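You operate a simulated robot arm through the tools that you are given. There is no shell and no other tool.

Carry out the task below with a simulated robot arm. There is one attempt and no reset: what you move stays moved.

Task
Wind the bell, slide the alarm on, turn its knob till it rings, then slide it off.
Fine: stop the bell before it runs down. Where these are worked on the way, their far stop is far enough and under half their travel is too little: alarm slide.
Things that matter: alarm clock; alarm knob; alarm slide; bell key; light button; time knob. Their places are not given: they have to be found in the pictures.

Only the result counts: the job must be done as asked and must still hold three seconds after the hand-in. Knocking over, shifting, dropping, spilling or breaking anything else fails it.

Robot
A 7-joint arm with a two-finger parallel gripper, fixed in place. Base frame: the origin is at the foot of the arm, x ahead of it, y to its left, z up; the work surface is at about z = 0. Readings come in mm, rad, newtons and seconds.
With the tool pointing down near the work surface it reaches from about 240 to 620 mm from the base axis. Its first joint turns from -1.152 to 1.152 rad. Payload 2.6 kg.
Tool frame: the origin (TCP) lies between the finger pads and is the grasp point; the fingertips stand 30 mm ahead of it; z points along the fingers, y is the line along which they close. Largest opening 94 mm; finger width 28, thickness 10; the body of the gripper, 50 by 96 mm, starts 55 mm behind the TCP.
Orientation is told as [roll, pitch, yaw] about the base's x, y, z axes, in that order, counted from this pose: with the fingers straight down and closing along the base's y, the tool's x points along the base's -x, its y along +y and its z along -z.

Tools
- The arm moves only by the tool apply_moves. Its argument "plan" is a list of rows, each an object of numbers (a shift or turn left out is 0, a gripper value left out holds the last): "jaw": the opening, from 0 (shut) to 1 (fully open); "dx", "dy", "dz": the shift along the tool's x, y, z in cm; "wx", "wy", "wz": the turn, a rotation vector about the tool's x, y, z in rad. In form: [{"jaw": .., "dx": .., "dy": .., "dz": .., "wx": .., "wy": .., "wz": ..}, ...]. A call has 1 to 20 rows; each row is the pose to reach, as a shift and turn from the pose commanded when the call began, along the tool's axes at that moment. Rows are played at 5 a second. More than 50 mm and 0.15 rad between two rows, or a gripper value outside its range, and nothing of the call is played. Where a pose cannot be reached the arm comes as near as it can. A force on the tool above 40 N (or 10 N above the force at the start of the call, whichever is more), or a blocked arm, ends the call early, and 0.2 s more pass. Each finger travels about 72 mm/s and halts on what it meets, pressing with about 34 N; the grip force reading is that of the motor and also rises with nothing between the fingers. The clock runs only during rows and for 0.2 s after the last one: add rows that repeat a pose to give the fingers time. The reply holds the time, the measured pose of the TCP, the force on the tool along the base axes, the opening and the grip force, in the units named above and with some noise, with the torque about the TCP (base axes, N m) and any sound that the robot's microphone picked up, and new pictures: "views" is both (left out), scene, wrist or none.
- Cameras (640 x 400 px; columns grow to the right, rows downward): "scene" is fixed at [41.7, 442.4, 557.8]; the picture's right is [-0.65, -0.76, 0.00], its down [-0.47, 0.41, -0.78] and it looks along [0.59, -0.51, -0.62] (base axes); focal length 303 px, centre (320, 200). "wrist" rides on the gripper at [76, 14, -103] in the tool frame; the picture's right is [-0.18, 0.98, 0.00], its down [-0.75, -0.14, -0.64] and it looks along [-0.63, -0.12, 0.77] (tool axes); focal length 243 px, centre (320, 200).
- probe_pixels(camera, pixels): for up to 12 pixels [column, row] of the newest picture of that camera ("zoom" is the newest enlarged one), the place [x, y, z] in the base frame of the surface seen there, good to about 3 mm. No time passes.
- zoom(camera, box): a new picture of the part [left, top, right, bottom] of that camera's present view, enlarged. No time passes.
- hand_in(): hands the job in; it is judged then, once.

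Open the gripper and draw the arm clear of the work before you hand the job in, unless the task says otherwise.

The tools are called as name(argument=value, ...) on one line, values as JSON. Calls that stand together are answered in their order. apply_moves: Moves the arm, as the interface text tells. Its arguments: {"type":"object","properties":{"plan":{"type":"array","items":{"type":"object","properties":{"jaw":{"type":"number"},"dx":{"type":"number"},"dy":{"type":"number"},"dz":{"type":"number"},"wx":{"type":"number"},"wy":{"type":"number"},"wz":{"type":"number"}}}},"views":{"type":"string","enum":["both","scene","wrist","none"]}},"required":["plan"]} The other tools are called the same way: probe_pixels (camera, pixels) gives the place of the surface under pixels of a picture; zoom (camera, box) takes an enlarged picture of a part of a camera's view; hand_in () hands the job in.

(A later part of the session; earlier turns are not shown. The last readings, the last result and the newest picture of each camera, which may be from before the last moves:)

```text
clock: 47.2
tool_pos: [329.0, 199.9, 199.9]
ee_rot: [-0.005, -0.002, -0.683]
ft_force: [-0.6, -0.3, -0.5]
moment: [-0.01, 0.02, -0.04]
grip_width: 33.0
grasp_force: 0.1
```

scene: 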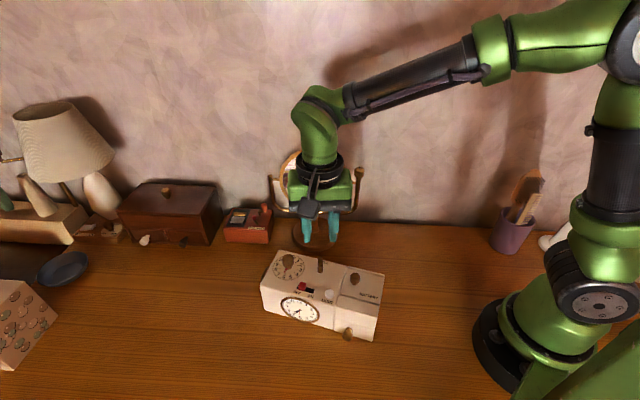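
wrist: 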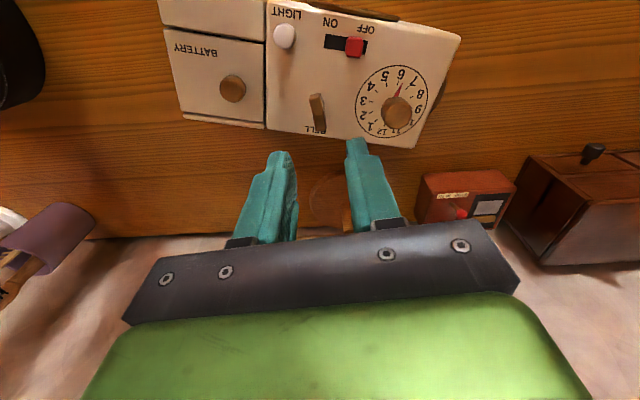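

zoom(camera="wrist", box=[270, 20, 450, 150])

zoom(camera="scene", box=[252, 240, 348, 310])

probe_pixels(camera="wrist", pixels=[[313, 97], [317, 107], [320, 118], [323, 127], [396, 100], [396, 118], [354, 46], [284, 35], [391, 111]])

probe_pixels(camera="scene", pixels=[[320, 262], [320, 268], [289, 258], [276, 251], [385, 273], [261, 291], [380, 341], [302, 286], [330, 294]])

```text
3.08 times, centred on (360, 85) of wrist
```

zoom: 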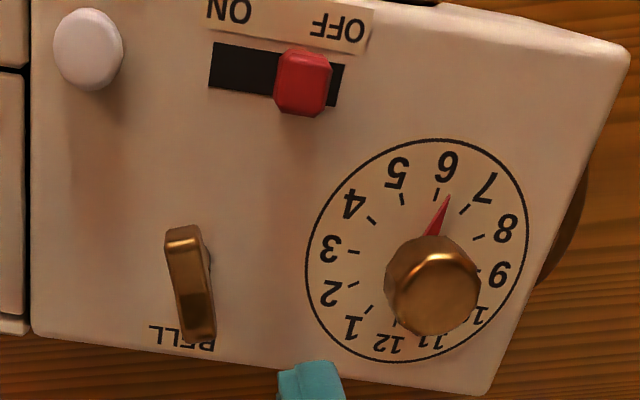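

```text
5.71 times, centred on (300, 275) of scene
```

zoom: 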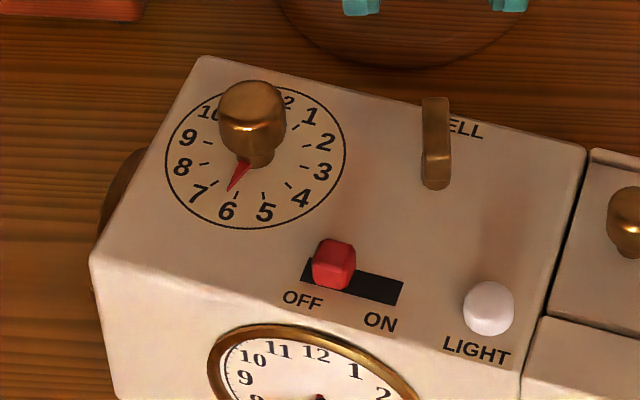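

```text
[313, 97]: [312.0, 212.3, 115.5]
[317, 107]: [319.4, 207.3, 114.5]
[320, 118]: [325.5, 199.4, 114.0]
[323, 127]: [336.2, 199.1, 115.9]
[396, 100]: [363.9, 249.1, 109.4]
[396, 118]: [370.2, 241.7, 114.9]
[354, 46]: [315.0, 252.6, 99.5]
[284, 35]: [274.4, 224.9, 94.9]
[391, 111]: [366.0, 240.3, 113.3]
```

```text
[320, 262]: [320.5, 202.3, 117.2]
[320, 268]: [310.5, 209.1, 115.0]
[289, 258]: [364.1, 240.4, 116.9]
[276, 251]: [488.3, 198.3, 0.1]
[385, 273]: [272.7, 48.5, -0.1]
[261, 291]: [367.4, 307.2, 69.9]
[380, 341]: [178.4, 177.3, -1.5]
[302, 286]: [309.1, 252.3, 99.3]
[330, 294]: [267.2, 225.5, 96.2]
```

The key axis is now about (321.5,203.5), with the clock slightly shifted. I re-centre (dx +0.85, dy −0.1 cm), descend to z≈129 and grip.

apply_moves(plan=[{"jaw": 0.35, "dx": 0.85, "dy": -0.1}, {"jaw": 0.35, "dx": 0.85, "dy": -0.1, "dz": 3.0}, {"jaw": 0.35, "dx": 0.85, "dy": -0.1, "dz": 6.0}, {"jaw": 0.35, "dx": 0.85, "dy": -0.1, "dz": 7.1}, {"jaw": 0.35, "dx": 0.85, "dy": -0.1, "dz": 7.1}, {"jaw": 0.0, "dx": 0.85, "dy": -0.1, "dz": 7.1}, {"jaw": 0.0, "dx": 0.85, "dy": -0.1, "dz": 7.1}, {"jaw": 0.0, "dx": 0.85, "dy": -0.1, "dz": 7.1}], views="wrist")

```text
clock: 49.0
tool_pos: [321.5, 201.6, 129.3]
ee_rot: [-0.005, -0.001, -0.683]
ft_force: [3.9, 4.6, 0.1]
moment: [0.06, -0.42, 0.01]
grip_width: 8.5
grasp_force: 34.3
```

wrist: 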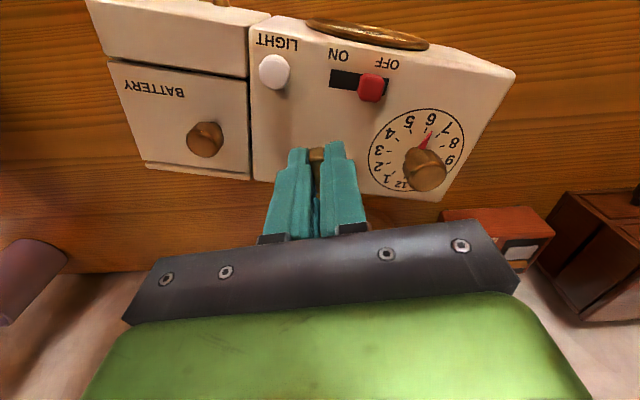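

Gripped with small forces. I press by 2 mm and turn clockwise 0.6 rad.

apply_moves(plan=[{"dz": 0.1}, {"dz": 0.2}, {"dz": 0.2, "wz": 0.06}, {"dz": 0.2, "wz": 0.12}, {"dz": 0.2, "wz": 0.18}, {"dz": 0.2, "wz": 0.24}, {"dz": 0.2, "wz": 0.3}, {"dz": 0.2, "wz": 0.36}, {"dz": 0.2, "wz": 0.42}, {"dz": 0.2, "wz": 0.48}, {"dz": 0.2, "wz": 0.54}, {"dz": 0.2, "wz": 0.6}], views="wrist")

```text
clock: 49.8
tool_pos: [321.8, 203.6, 128.3]
ee_rot: [-0.004, -0.002, -0.706]
ft_force: [-2.6, -0.7, 4.4]
moment: [-0.2, -0.33, 0.04]
grip_width: 8.3
grasp_force: 33.8
stopped in row 3: the force on the tool passed its limit at 44 N (the readings are from after the stop); the commanded pose is now the measured one
```

wrist: 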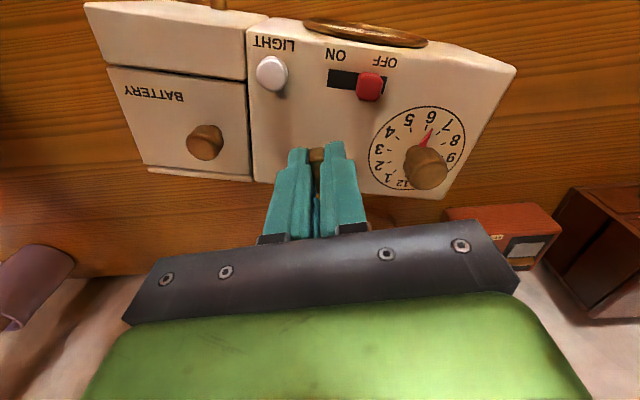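

Vertical stiffness is ~20 N/mm through the grip. I press just 0.7 mm and turn 0.8 rad.

apply_moves(plan=[{"dz": 0.035}, {"dz": 0.07}, {"dz": 0.07, "wz": 0.06}, {"dz": 0.07, "wz": 0.12}, {"dz": 0.07, "wz": 0.18}, {"dz": 0.07, "wz": 0.24}, {"dz": 0.07, "wz": 0.3}, {"dz": 0.07, "wz": 0.36}, {"dz": 0.07, "wz": 0.42}, {"dz": 0.07, "wz": 0.48}, {"dz": 0.07, "wz": 0.54}, {"dz": 0.07, "wz": 0.6}, {"dz": 0.07, "wz": 0.66}, {"dz": 0.07, "wz": 0.72}, {"dz": 0.07, "wz": 0.8}], views="both")

```text
clock: 53.0
tool_pos: [321.7, 203.1, 128.2]
ee_rot: [0.002, -0.002, -1.509]
ft_force: [9.5, 7.6, 13.4]
moment: [-0.49, -0.09, 0.09]
grip_width: 8.5
grasp_force: 33.8
```

scene: 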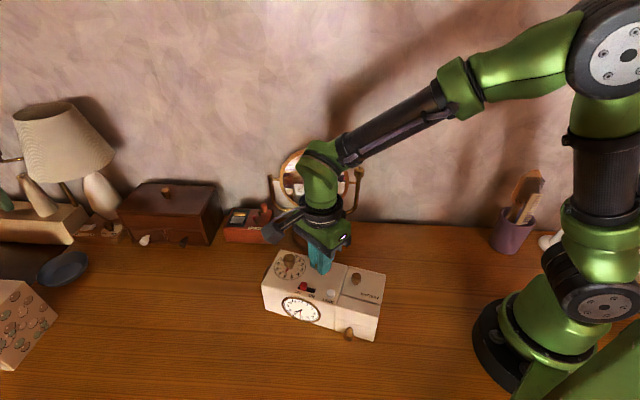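
wrist: 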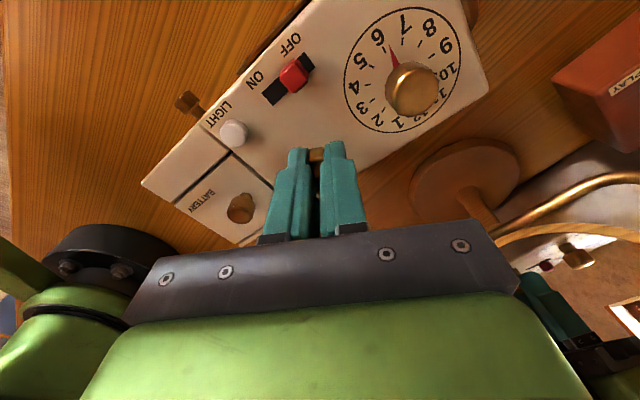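

That worked well with the clock still in place. I go on 1.1 rad clockwise at the same press.

apply_moves(plan=[{"wz": 0.06}, {"wz": 0.12}, {"wz": 0.18}, {"wz": 0.24}, {"wz": 0.3}, {"wz": 0.36}, {"wz": 0.42}, {"wz": 0.48}, {"wz": 0.54}, {"wz": 0.6}, {"wz": 0.66}, {"wz": 0.72}, {"wz": 0.78}, {"wz": 0.84}, {"wz": 0.9}, {"wz": 0.96}, {"wz": 1.02}, {"wz": 1.08}, {"wz": 1.12}], views="both")

```text
clock: 57.0
tool_pos: [323.2, 202.6, 127.8]
ee_rot: [0.003, 0.0, -2.632]
ft_force: [7.2, -11.8, 35.1]
moment: [-0.68, 0.84, 0.05]
grip_width: 8.7
grasp_force: 34.0
```

scene: 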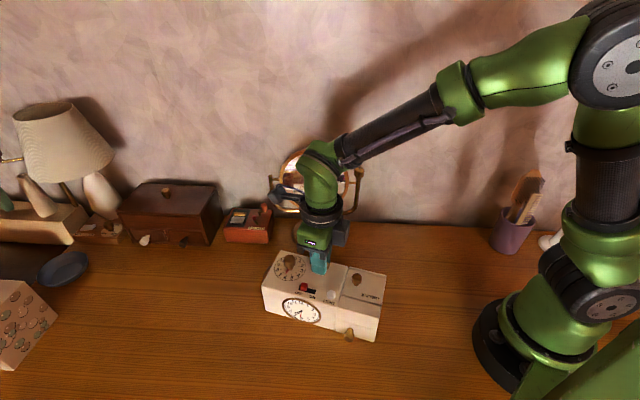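
wrist: 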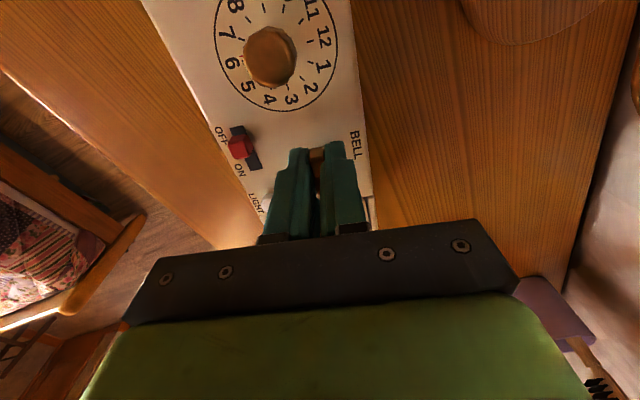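

Now about 6.6 rad wound in total. One more half turn for reserve: I release, lift, and rotate back 3 rad.

apply_moves(plan=[{"dz": -0.1}, {"dz": -0.1, "jaw": 0.35}, {"dz": -0.1, "jaw": 0.35}, {"dz": -2.0, "jaw": 0.35}, {"dz": -5.0, "jaw": 0.35}, {"dz": -7.0, "jaw": 0.35}, {"dz": -7.0, "jaw": 0.35}], views="wrist")

apply_moves(plan=[{"wz": -0.15}, {"wz": -0.3}, {"wz": -0.45}, {"wz": -0.6}, {"wz": -0.75}, {"wz": -0.9}, {"wz": -1.05}, {"wz": -1.2}, {"wz": -1.35}, {"wz": -1.5}, {"wz": -1.65}, {"wz": -1.8}, {"wz": -1.95}, {"wz": -2.1}, {"wz": -2.25}, {"wz": -2.4}, {"wz": -2.55}, {"wz": -2.7}, {"wz": -2.85}, {"wz": -3.0}], views="wrist")

```text
clock: 58.6
tool_pos: [322.0, 203.1, 199.2]
ee_rot: [0.001, 0.0, -2.625]
ft_force: [-0.5, 0.0, 0.4]
moment: [-0.03, -0.02, -0.01]
grip_width: 32.9
grasp_force: 0.1
```

wrist: 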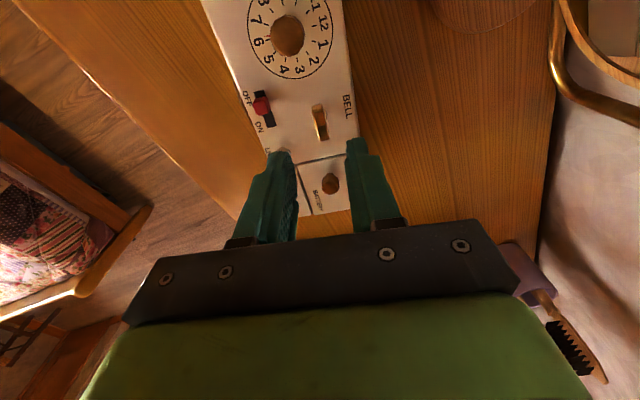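

```text
clock: 62.8
tool_pos: [319.9, 203.7, 197.0]
ee_rot: [-0.003, 0.003, 0.374]
ft_force: [0.5, 0.0, -0.5]
moment: [-0.01, 0.01, 0.01]
grip_width: 32.7
grasp_force: 0.0
```

wrist: 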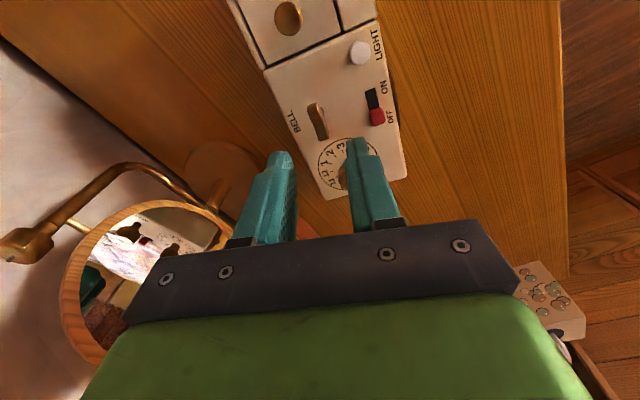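

I probe the key's ends to get its direction and centre before regripping.

zoom(camera="wrist", box=[270, 80, 400, 161])

probe_pixels(camera="wrist", pixels=[[313, 110], [315, 115], [317, 120], [319, 125], [321, 130], [322, 134]])

```text
4.92 times, centred on (335, 120) of wrist
```

zoom: 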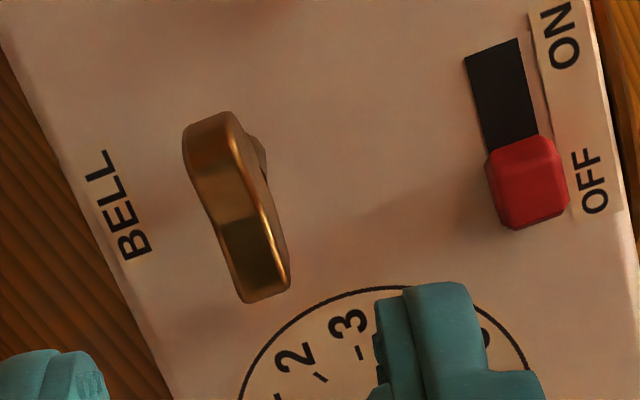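

```text
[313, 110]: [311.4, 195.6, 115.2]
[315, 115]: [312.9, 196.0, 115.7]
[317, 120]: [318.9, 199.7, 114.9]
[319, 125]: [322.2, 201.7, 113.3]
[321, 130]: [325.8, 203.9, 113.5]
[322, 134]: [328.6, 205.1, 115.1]
```

Wing direction ≈0.50 rad, centre ≈(320.5,201). I turn −0.13, shift slightly, descend and grip.

apply_moves(plan=[{"jaw": 0.35, "dx": 0.1, "dy": -0.1, "wz": -0.13, "dz": 1.0}, {"jaw": 0.35, "dx": 0.1, "dy": -0.1, "wz": -0.13, "dz": 4.0}, {"jaw": 0.35, "dx": 0.1, "dy": -0.1, "wz": -0.13, "dz": 6.9}, {"jaw": 0.35, "dx": 0.1, "dy": -0.1, "wz": -0.13, "dz": 6.9}, {"jaw": 0.0, "dx": 0.1, "dy": -0.1, "wz": -0.13, "dz": 6.9}, {"jaw": 0.0, "dx": 0.1, "dy": -0.1, "wz": -0.13, "dz": 6.9}, {"jaw": 0.0, "dx": 0.1, "dy": -0.1, "wz": -0.13, "dz": 6.9}], views="none")

apply_moves(plan=[{"dz": 0.035}, {"dz": 0.07}, {"dz": 0.07}], views="wrist")

```text
clock: 64.4
tool_pos: [319.8, 200.3, 127.1]
ee_rot: [-0.001, -0.001, 0.502]
ft_force: [0.6, 2.1, 0.5]
moment: [0.29, -0.35, 0.02]
grip_width: 9.3
grasp_force: 34.0
```

```text
clock: 65.2
tool_pos: [321.0, 199.4, 127.0]
ee_rot: [-0.002, 0.004, 0.5]
ft_force: [-7.7, -7.8, 8.4]
moment: [-0.23, 0.2, 0.04]
grip_width: 9.2
grasp_force: 34.1
```

wrist: 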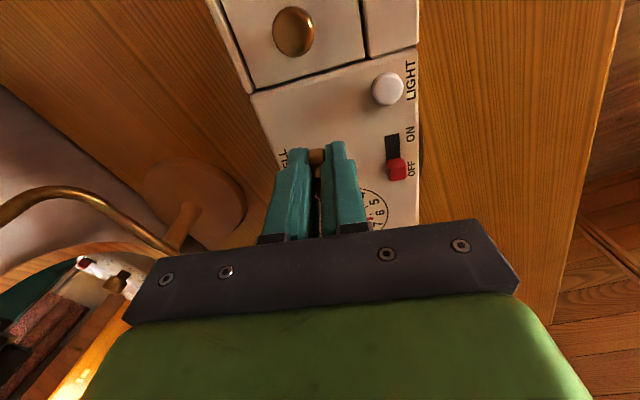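

Good grip and modest press (8 N). I wind 1.2 rad clockwise.

apply_moves(plan=[{"dz": 0.02, "wz": 0.06}, {"dz": 0.02, "wz": 0.12}, {"dz": 0.02, "wz": 0.18}, {"dz": 0.02, "wz": 0.24}, {"dz": 0.02, "wz": 0.3}, {"dz": 0.02, "wz": 0.36}, {"dz": 0.02, "wz": 0.42}, {"dz": 0.02, "wz": 0.48}, {"dz": 0.02, "wz": 0.54}, {"dz": 0.02, "wz": 0.6}, {"dz": 0.02, "wz": 0.66}, {"dz": 0.02, "wz": 0.72}, {"dz": 0.02, "wz": 0.78}, {"dz": 0.02, "wz": 0.84}, {"dz": 0.02, "wz": 0.9}, {"dz": 0.02, "wz": 0.96}, {"dz": 0.02, "wz": 1.02}, {"dz": 0.02, "wz": 1.08}, {"dz": 0.02, "wz": 1.14}, {"dz": 0.02, "wz": 1.2}], views="both")

```text
clock: 69.4
tool_pos: [320.6, 200.4, 128.4]
ee_rot: [-0.004, -0.002, -0.699]
ft_force: [-0.3, 0.0, -0.4]
moment: [-0.08, -0.1, 0.06]
grip_width: 9.3
grasp_force: 33.6
```

scene: 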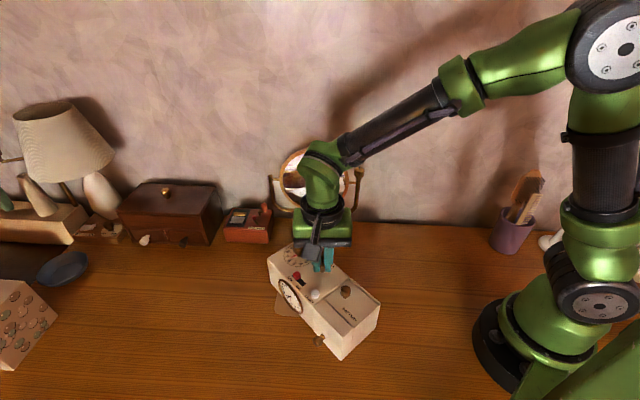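
wrist: 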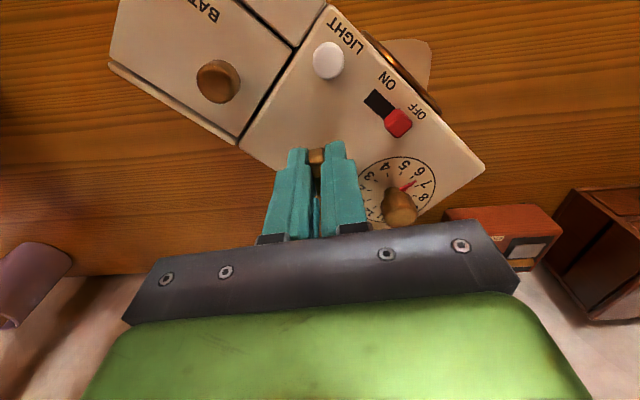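

The press vanished (fz≈0) and the clock came along ~0.5 rad. I carry it back counter‑clockwise 0.5 rad, then press 0.8 mm.

apply_moves(plan=[{"wz": -0.05}, {"wz": -0.1}, {"wz": -0.15}, {"wz": -0.2}, {"wz": -0.25}, {"wz": -0.3}, {"wz": -0.35}, {"wz": -0.4}, {"wz": -0.45}, {"wz": -0.5}, {"wz": -0.5, "dz": 0.04}, {"wz": -0.5, "dz": 0.08}, {"wz": -0.5, "dz": 0.08}], views="both")

```text
clock: 72.2
tool_pos: [322.2, 201.3, 127.1]
ee_rot: [-0.003, 0.0, -0.2]
ft_force: [-7.3, -8.9, 11.8]
moment: [-0.08, 0.97, -0.12]
grip_width: 9.2
grasp_force: 33.9
```

scene: 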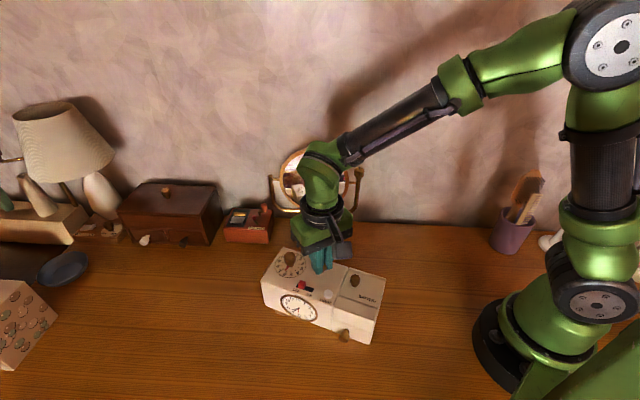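
wrist: 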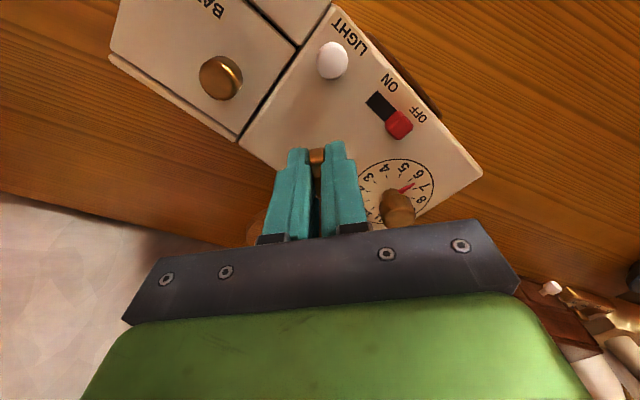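

The clock is back and pressed at 12 N. I turn 0.7 rad clockwise with slightly increasing press.

apply_moves(plan=[{"dz": 0.03, "wz": 0.05}, {"dz": 0.04, "wz": 0.1}, {"dz": 0.04, "wz": 0.15}, {"dz": 0.05, "wz": 0.2}, {"dz": 0.05, "wz": 0.25}, {"dz": 0.06, "wz": 0.3}, {"dz": 0.06, "wz": 0.35}, {"dz": 0.06, "wz": 0.4}, {"dz": 0.06, "wz": 0.45}, {"dz": 0.06, "wz": 0.5}, {"dz": 0.06, "wz": 0.55}, {"dz": 0.06, "wz": 0.6}, {"dz": 0.06, "wz": 0.65}, {"dz": 0.06, "wz": 0.7}], views="both")

```text
clock: 75.2
tool_pos: [321.2, 201.5, 126.2]
ee_rot: [-0.006, -0.003, -0.896]
ft_force: [-4.2, 0.2, 10.5]
moment: [0.01, -0.13, 0.89]
grip_width: 20.8
grasp_force: 34.2
```

scene: 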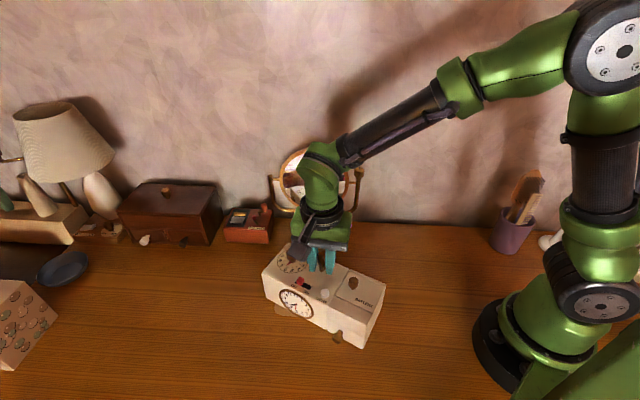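
wrist: 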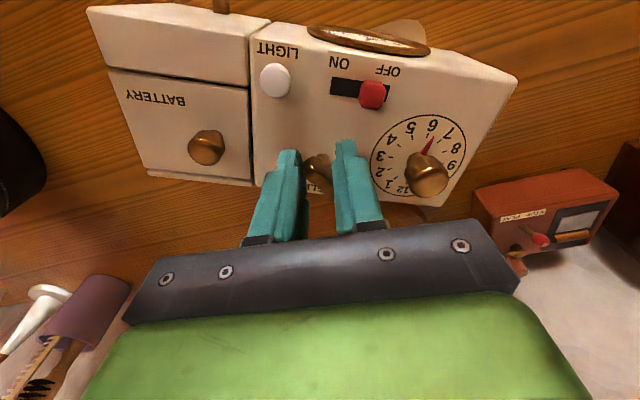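

The key now resists strongly (0.9 N·m, the pads slid off to 20.8 mm): it has reached its stop, fully wound. I open and lift clear.

apply_moves(plan=[{"jaw": 0.5}, {"jaw": 0.5}, {"jaw": 0.5, "dz": -2.0}, {"jaw": 0.5, "dz": -5.0}, {"jaw": 0.5, "dz": -8.0}, {"jaw": 0.5, "dz": -10.0}, {"jaw": 0.5, "dz": -10.0}], views="both")

```text
clock: 76.8
tool_pos: [321.0, 201.7, 227.6]
ee_rot: [-0.002, -0.002, -0.897]
ft_force: [0.1, -0.3, 0.6]
moment: [0.01, -0.01, -0.02]
grip_width: 47.0
grasp_force: 0.1
```

scene: 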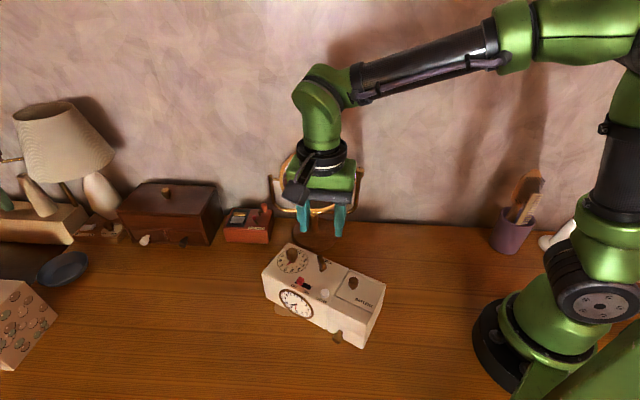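
wrist: 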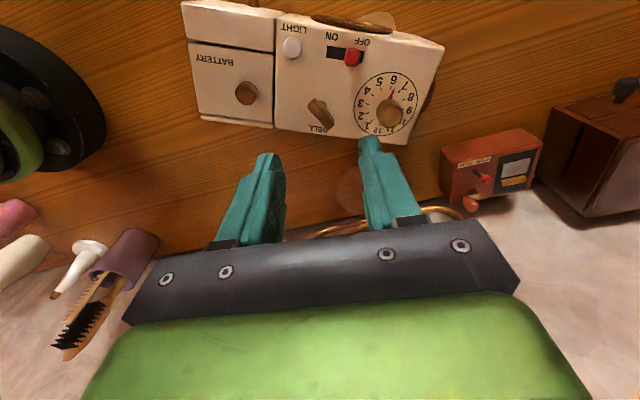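

The key is free. Now I measure the slide, slot, knob and light in the clock's present pose.

zoom(camera="scene", box=[256, 236, 352, 306])

zoom(camera="wrist", box=[270, 5, 450, 145])

```text
5.71 times, centred on (304, 271) of scene
```

zoom: 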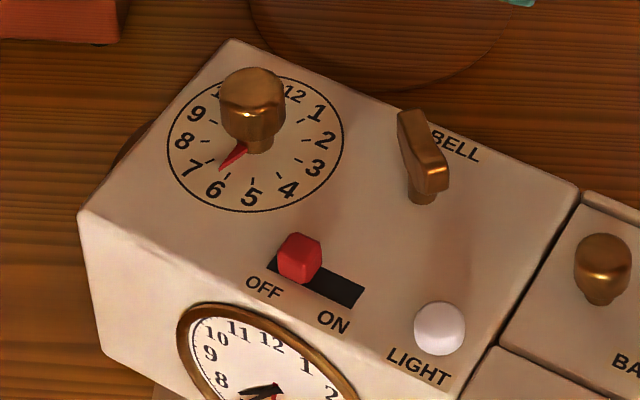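

```text
2.86 times, centred on (360, 75) of wrist
```

zoom: 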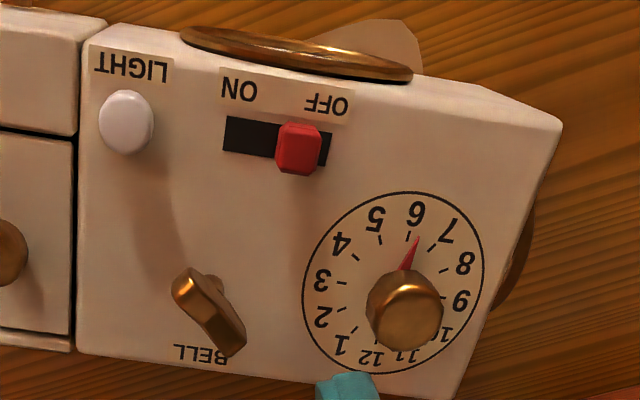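

probe_pixels(camera="zoom", pixels=[[298, 130], [298, 160], [226, 118], [226, 150], [330, 135], [328, 162], [127, 120], [405, 300], [405, 330], [302, 295], [484, 262], [400, 192]])

probe_pixels(camera="scene", pixels=[[301, 277], [301, 283], [318, 287], [308, 290], [298, 252], [298, 258], [285, 260], [316, 262], [330, 294]])

```text
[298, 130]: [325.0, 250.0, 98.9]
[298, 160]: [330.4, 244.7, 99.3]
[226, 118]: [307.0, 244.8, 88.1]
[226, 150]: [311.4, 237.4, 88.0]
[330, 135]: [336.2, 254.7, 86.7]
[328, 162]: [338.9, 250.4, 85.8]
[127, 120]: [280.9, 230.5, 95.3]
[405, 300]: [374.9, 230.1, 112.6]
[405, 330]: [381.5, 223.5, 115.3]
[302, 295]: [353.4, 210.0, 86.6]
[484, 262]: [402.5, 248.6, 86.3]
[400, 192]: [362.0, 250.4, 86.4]
```

```text
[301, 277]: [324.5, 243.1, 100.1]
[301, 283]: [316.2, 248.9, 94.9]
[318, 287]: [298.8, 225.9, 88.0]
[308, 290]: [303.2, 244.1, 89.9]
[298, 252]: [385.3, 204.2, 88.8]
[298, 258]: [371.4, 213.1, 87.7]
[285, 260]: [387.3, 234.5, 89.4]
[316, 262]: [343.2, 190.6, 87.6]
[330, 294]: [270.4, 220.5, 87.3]
```

Slide centre ≈(326.5,246.5), slot along (0.943,0.334), light at (281,230), knob at (377,229). I move over the slide with the closing line along the slot (wz +0.333), jaws at 0.35, at z≈170.

apply_moves(plan=[{"jaw": 0.35, "dx": 1.1, "dy": 1.1, "dz": 1.0, "wz": 0.11}, {"jaw": 0.35, "dx": 2.2, "dy": 2.2, "dz": 3.0, "wz": 0.22}, {"jaw": 0.35, "dx": 3.19, "dy": 3.22, "dz": 5.7, "wz": 0.333}, {"jaw": 0.35, "dx": 3.19, "dy": 3.22, "dz": 5.7, "wz": 0.333}], views="both")

```text
clock: 77.8
tool_pos: [326.6, 247.0, 170.0]
ee_rot: [-0.001, -0.004, -1.233]
ft_force: [0.3, 0.3, 0.7]
moment: [0.0, 0.04, 0.01]
grip_width: 32.9
grasp_force: 0.1
```

scene: 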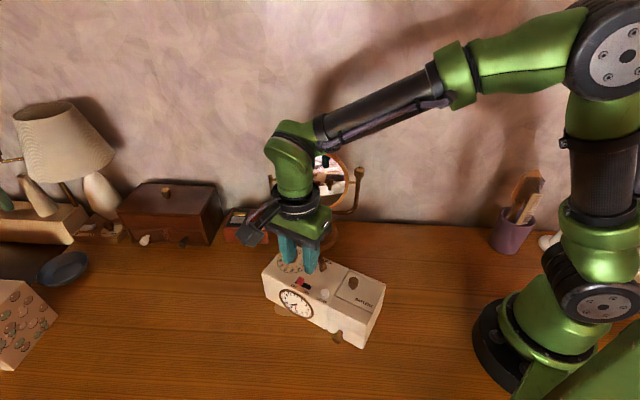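
wrist: 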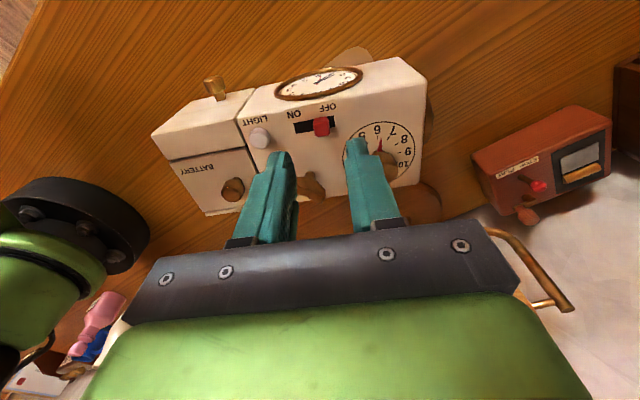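

The slide at wrist (321,126) is centred between the fingers and the slot is parallel to the closing line. I descend 4.8 cm and close.

apply_moves(plan=[{"dz": 2.0}, {"dz": 4.0}, {"dz": 4.8}, {"dz": 4.8}, {"dz": 4.8, "jaw": 0}, {"dz": 4.8, "jaw": 0}, {"dz": 4.8, "jaw": 0}], views="both")

```text
clock: 79.4
tool_pos: [326.5, 247.7, 120.8]
ee_rot: [0.0, -0.003, -1.231]
ft_force: [1.1, -0.1, 0.9]
moment: [0.05, -0.03, 0.08]
grip_width: 10.8
grasp_force: 33.8
```

scene: 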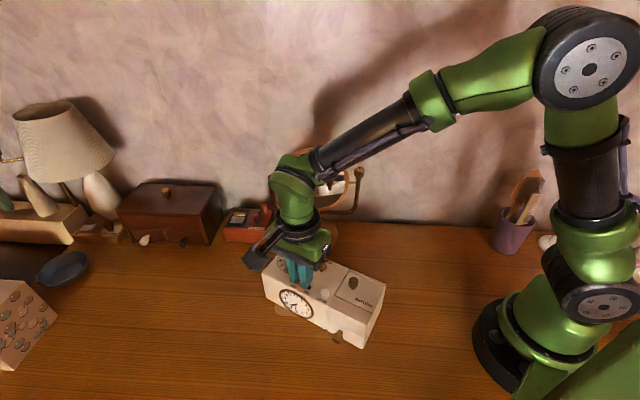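
wrist: 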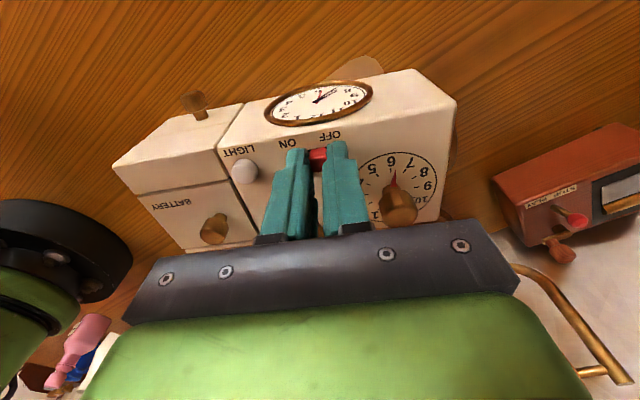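

The slide is held (10.8 mm). I move 10 mm toward ON (−y tool) with a slight press and check whether the slide moves in the clock.

apply_moves(plan=[{"dz": 0.05}, {"dz": 0.05, "dy": -0.2}, {"dz": 0.05, "dy": -0.4}, {"dz": 0.05, "dy": -0.6}, {"dz": 0.05, "dy": -0.8}, {"dz": 0.05, "dy": -1.0}], views="both")

```text
clock: 80.8
tool_pos: [316.6, 243.4, 120.4]
ee_rot: [-0.002, 0.0, -1.23]
ft_force: [-0.9, 1.4, 0.0]
moment: [-0.16, -0.05, 0.15]
grip_width: 11.0
grasp_force: 33.6
```

scene: 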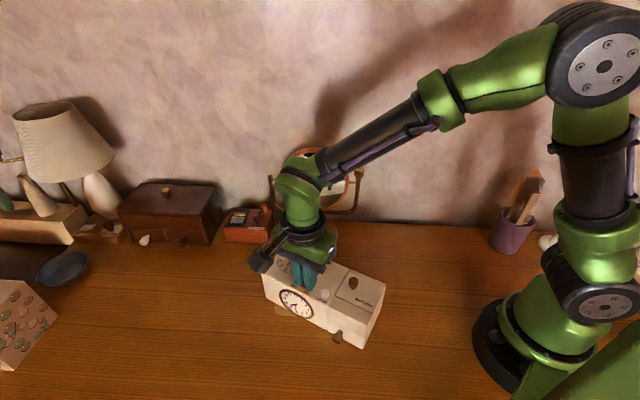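
wrist: 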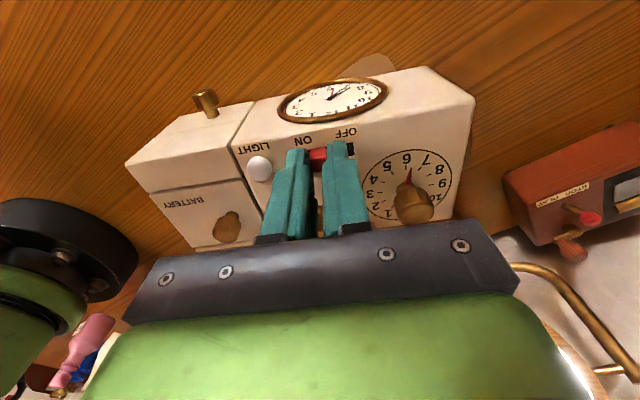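

The slide moves freely and the clock stays. I continue up to 7 mm further to its stop.

apply_moves(plan=[{"dy": -0.2}, {"dy": -0.4}, {"dy": -0.55}, {"dy": -0.7}], views="both")

```text
clock: 81.8
tool_pos: [311.6, 242.1, 121.7]
ee_rot: [-0.001, -0.003, -1.231]
ft_force: [3.5, 1.7, -0.2]
moment: [-0.1, -0.13, 0.18]
grip_width: 10.8
grasp_force: 34.0
```

scene: 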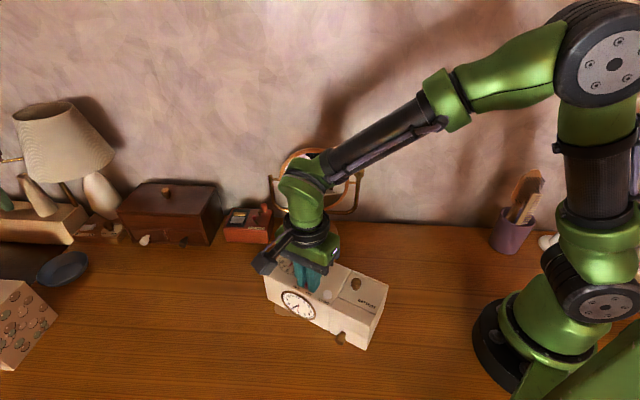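
wrist: 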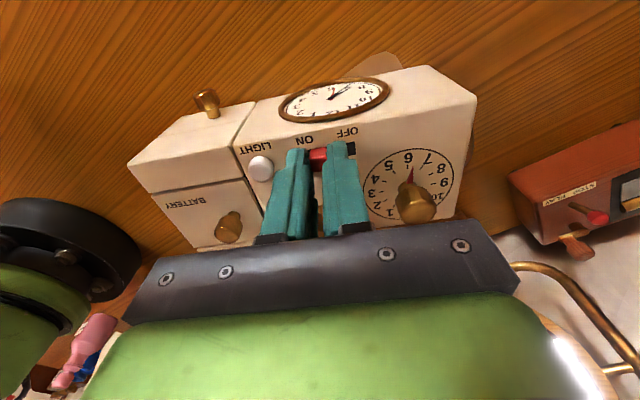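

The relative view no longer changes, so the slide is at its ON stop. I open, lift and check.

apply_moves(plan=[{"jaw": 0.25}, {"jaw": 0.25}, {"jaw": 0.25, "dz": -2.0}, {"jaw": 0.3, "dz": -5.0}, {"jaw": 0.35, "dz": -7.0}, {"jaw": 0.35, "dz": -7.0}], views="both")

zoom(camera="wrist", box=[220, 40, 460, 200])

zoom(camera="scene", box=[256, 240, 352, 330])

```text
clock: 83.2
tool_pos: [311.3, 241.4, 191.0]
ee_rot: [-0.003, -0.004, -1.23]
ft_force: [0.2, -0.2, 0.1]
moment: [0.0, 0.02, 0.01]
grip_width: 33.0
grasp_force: 0.0
```

scene: 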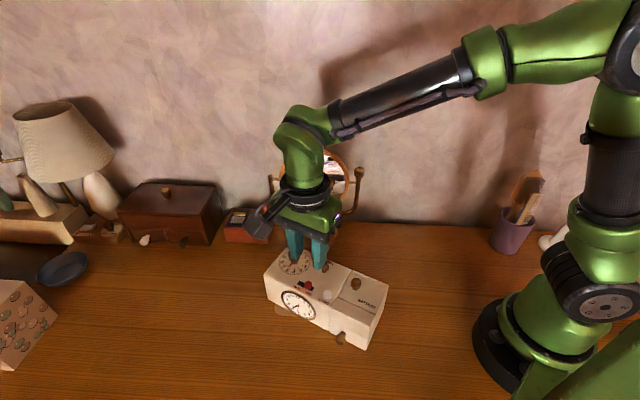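
wrist: 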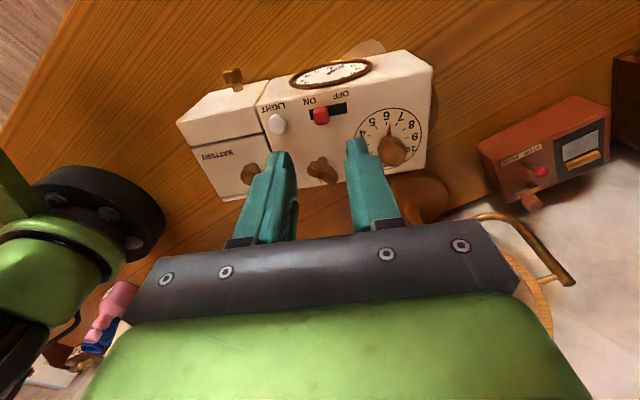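

```text
2.50 times, centred on (340, 120) of wrist
```

zoom: 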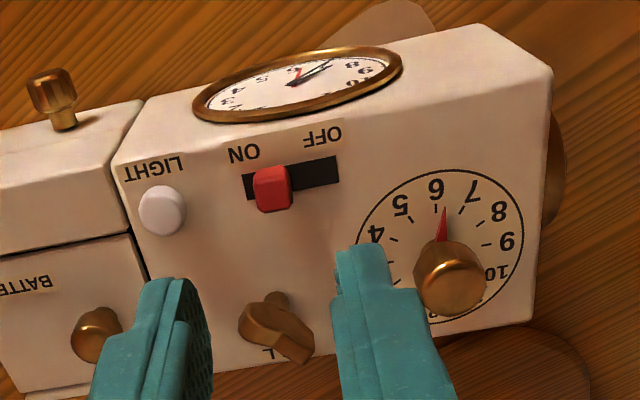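

```text
4.44 times, centred on (304, 285) of scene
```

zoom: 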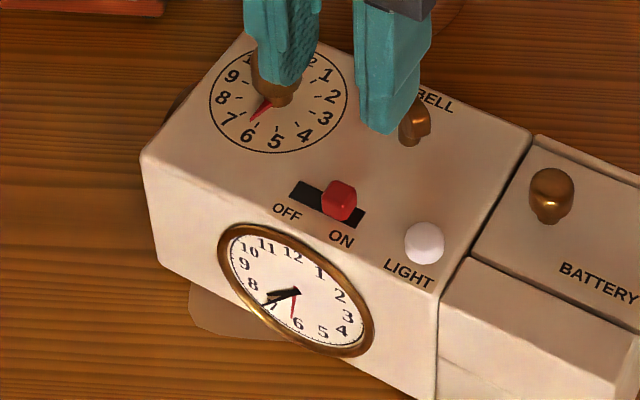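

The slide sits at ON (zoom (272,187)). The pointer reads ≈6.3 and the clock ≈7:35. I probe the knob, slide and light in the present pose.

probe_pixels(camera="wrist", pixels=[[392, 142], [392, 148], [384, 152], [401, 150], [392, 156], [321, 110], [321, 118], [320, 112], [277, 124], [422, 132], [388, 108]])

probe_pixels(camera="scene", pixels=[[308, 284], [308, 289], [327, 295], [303, 262], [334, 263], [310, 274], [317, 274], [296, 265]])

```text
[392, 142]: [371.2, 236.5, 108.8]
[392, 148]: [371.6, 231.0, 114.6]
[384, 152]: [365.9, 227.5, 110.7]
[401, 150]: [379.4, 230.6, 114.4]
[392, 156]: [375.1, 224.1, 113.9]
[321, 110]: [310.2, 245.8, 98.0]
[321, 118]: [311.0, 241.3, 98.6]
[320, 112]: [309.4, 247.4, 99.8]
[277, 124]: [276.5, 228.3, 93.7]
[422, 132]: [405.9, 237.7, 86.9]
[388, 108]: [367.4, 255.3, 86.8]
```

```text
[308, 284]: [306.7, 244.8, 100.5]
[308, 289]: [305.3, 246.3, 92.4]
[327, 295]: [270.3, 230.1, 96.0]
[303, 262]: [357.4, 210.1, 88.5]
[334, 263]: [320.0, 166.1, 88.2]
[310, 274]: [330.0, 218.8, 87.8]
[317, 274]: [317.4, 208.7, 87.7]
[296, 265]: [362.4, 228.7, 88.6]
```

Knob centre ≈(373,228.5). I move above it at z≈175, turning to yaw ≈ −0.5 so that the clockwise turn ends near the slide's alignment (−1.23).

apply_moves(plan=[{"jaw": 0.4, "dx": -0.55, "dy": 0.9, "dz": 0.3, "wz": -0.12}, {"jaw": 0.4, "dx": -1.1, "dy": 1.8, "dz": 0.6, "wz": -0.24}, {"jaw": 0.4, "dx": -1.66, "dy": 2.71, "dz": 0.9, "wz": -0.36}, {"jaw": 0.4, "dx": -2.2, "dy": 3.6, "dz": 1.2, "wz": -0.48}, {"jaw": 0.4, "dx": -2.8, "dy": 4.5, "dz": 1.5, "wz": -0.6}, {"jaw": 0.4, "dx": -3.32, "dy": 5.42, "dz": 1.6, "wz": -0.73}, {"jaw": 0.4, "dx": -3.32, "dy": 5.42, "dz": 1.6, "wz": -0.73}], views="both")

```text
clock: 84.8
tool_pos: [372.9, 228.0, 174.8]
ee_rot: [-0.003, -0.001, -0.5]
ft_force: [0.5, 0.5, -0.4]
moment: [-0.01, 0.01, -0.02]
grip_width: 37.3
grasp_force: 0.1
```

scene: 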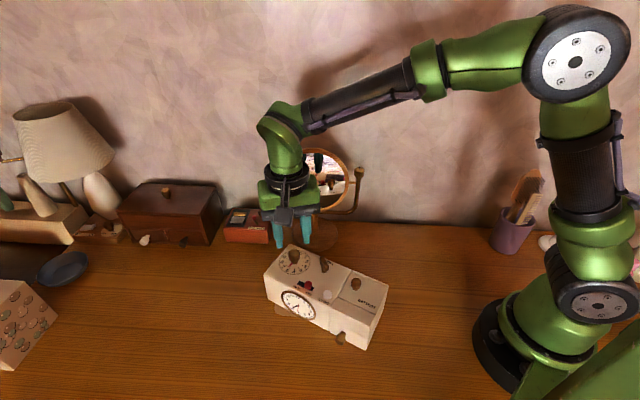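
wrist: 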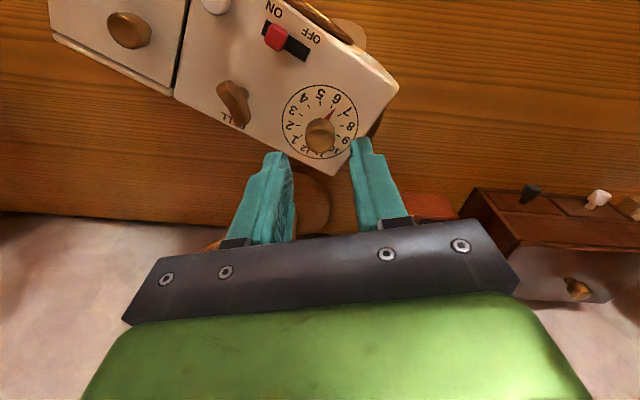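

The knob appears at wrist (320,135), exactly where a centred target should be. I descend 5.1 cm and close on it.

apply_moves(plan=[{"dz": 2.0}, {"dz": 4.0}, {"dz": 5.1}, {"dz": 5.1}, {"dz": 5.1, "jaw": 0}, {"dz": 5.1, "jaw": 0}, {"dz": 5.1, "jaw": 0}], views="wrist")

```text
clock: 86.4
tool_pos: [372.1, 227.9, 123.6]
ee_rot: [-0.003, -0.002, -0.5]
ft_force: [1.2, -0.2, 0.3]
moment: [0.09, -0.04, 0.0]
grip_width: 21.1
grasp_force: 33.8
```

wrist: 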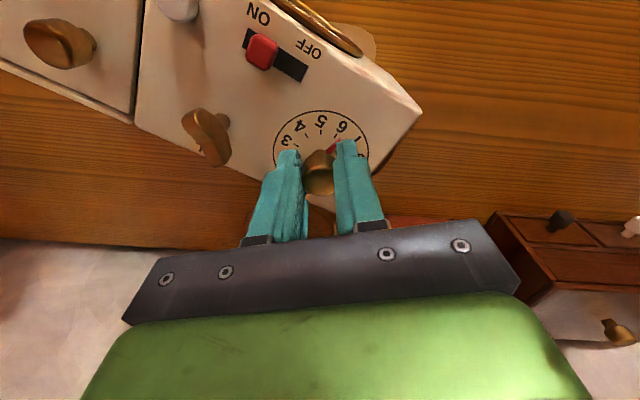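

The knob is held (21.1 mm). I press 0.6 mm and turn clockwise 0.24 rad, listening.

apply_moves(plan=[{"dz": 0.06}, {"dz": 0.06, "wz": 0.06}, {"dz": 0.06, "wz": 0.12}, {"dz": 0.06, "wz": 0.18}, {"dz": 0.06, "wz": 0.24}], views="wrist")

```text
clock: 87.6
tool_pos: [372.9, 228.4, 123.4]
ee_rot: [-0.002, -0.002, -0.742]
ft_force: [1.3, -1.9, 12.7]
moment: [0.3, 0.22, 0.01]
grip_width: 21.2
grasp_force: 33.8
```

wrist: 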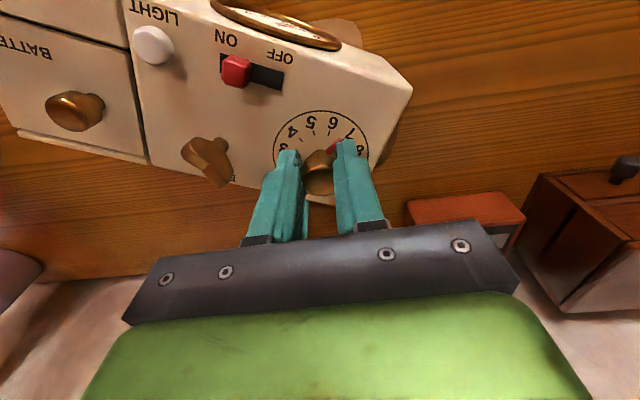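

The knob turns with the clock still; pointer now near 6.9. I turn 0.2 rad more.

apply_moves(plan=[{"wz": 0.06}, {"wz": 0.12}, {"wz": 0.2}], views="wrist")

```text
clock: 88.4
tool_pos: [373.4, 226.4, 122.4]
ee_rot: [-0.002, -0.004, -0.942]
ft_force: [10.0, 3.4, 8.8]
moment: [0.22, -0.11, 0.06]
grip_width: 21.7
grasp_force: 34.2
```

wrist: 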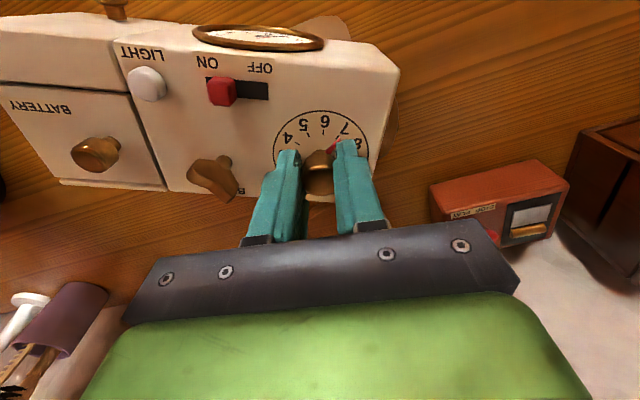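

No sound yet; pointer near 7.2. I go on 0.12 rad.

apply_moves(plan=[{"wz": 0.06}, {"wz": 0.12}], views="wrist")

```text
clock: 89.0
tool_pos: [372.8, 226.5, 123.0]
ee_rot: [-0.005, -0.003, -1.062]
ft_force: [6.5, -0.3, 3.5]
moment: [0.29, -0.05, 0.03]
grip_width: 21.3
grasp_force: 33.9
```

wrist: 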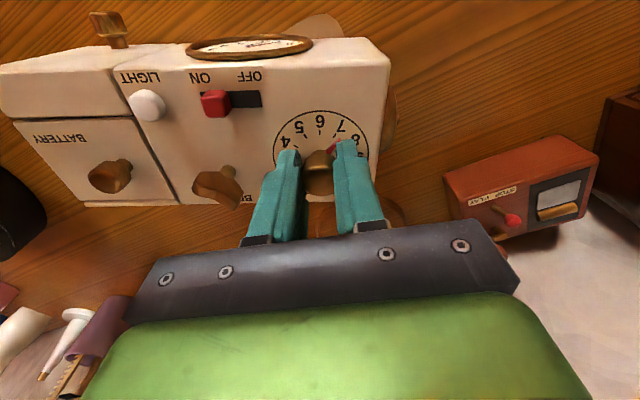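

Still silent. I add a touch of press and turn another 0.1 rad.

apply_moves(plan=[{"dz": 0.03, "wz": 0.05}, {"dz": 0.03, "wz": 0.1}], views="wrist")

```text
clock: 89.6
tool_pos: [372.0, 226.8, 123.2]
ee_rot: [-0.001, -0.003, -1.163]
ft_force: [4.3, -5.4, 7.4]
moment: [-0.06, -0.14, 0.01]
grip_width: 21.4
grasp_force: 34.0
```

wrist: 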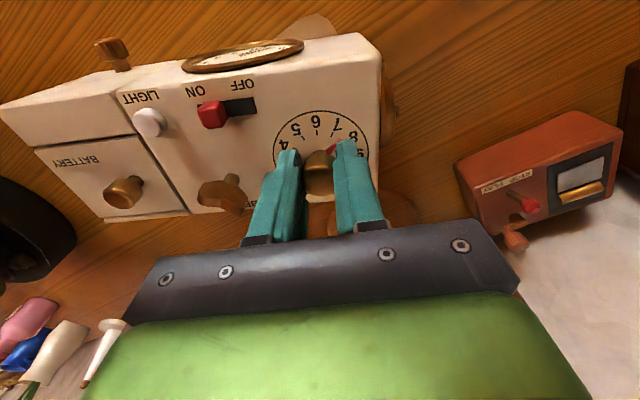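

Turned 0.66 rad so far. I check the face: alarm hand versus time.

zoom(camera="scene", box=[256, 270, 336, 330])

zoom(camera="wrist", box=[170, 30, 390, 220])

```text
6.67 times, centred on (296, 300) of scene
```

zoom: 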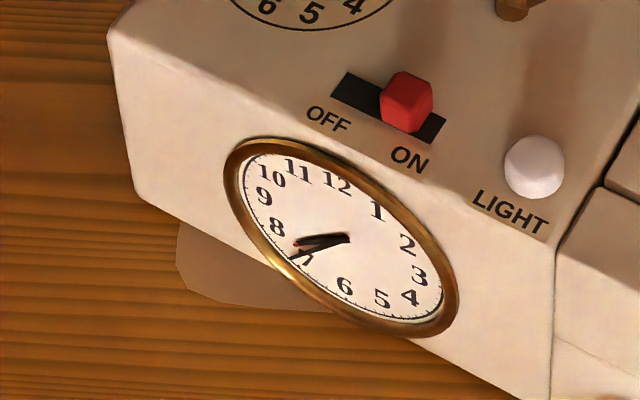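

```text
2.11 times, centred on (280, 125) of wrist
```

zoom: 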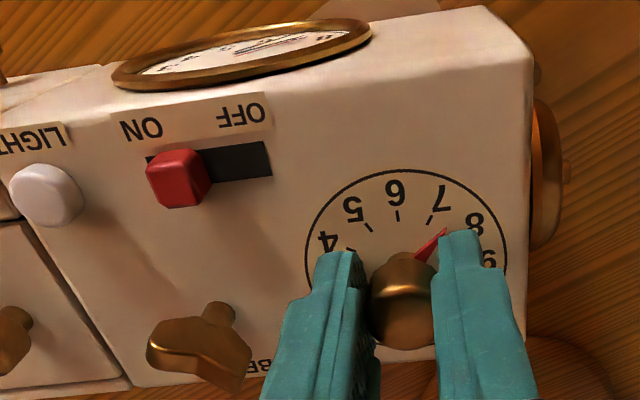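

The alarm hand is almost on the hour hand. Before the last small turns I probe the slide so the shut‑off move is ready.

probe_pixels(camera="wrist", pixels=[[213, 108], [210, 118], [220, 113], [205, 113], [150, 122]])

probe_pixels(camera="scene", pixels=[[308, 283], [310, 286], [306, 286], [328, 295]])

```text
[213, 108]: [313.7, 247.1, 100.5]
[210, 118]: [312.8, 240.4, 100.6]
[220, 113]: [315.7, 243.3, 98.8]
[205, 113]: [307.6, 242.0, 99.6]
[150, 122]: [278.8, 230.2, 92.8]
```

```text
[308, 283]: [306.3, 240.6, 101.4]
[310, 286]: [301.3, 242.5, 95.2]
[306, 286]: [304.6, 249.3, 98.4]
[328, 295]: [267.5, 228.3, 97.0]
```

Slide centre ≈(311.5,243.5). Now small turns of 0.05 rad, listening.

apply_moves(plan=[{"wz": 0.05}], views="none")

```text
clock: 90.0
tool_pos: [373.0, 228.6, 122.7]
ee_rot: [0.0, -0.004, -1.212]
ft_force: [3.5, -5.2, 5.6]
moment: [-0.14, -0.14, -0.01]
grip_width: 21.3
grasp_force: 34.0
```

Silent at yaw −1.212; another 0.05 rad.

apply_moves(plan=[{"wz": 0.05}], views="none")

```text
clock: 90.4
tool_pos: [373.7, 228.2, 123.6]
ee_rot: [-0.002, -0.003, -1.26]
ft_force: [5.2, -1.6, 3.2]
moment: [-0.15, -0.07, 0.02]
grip_width: 21.4
grasp_force: 33.7
```

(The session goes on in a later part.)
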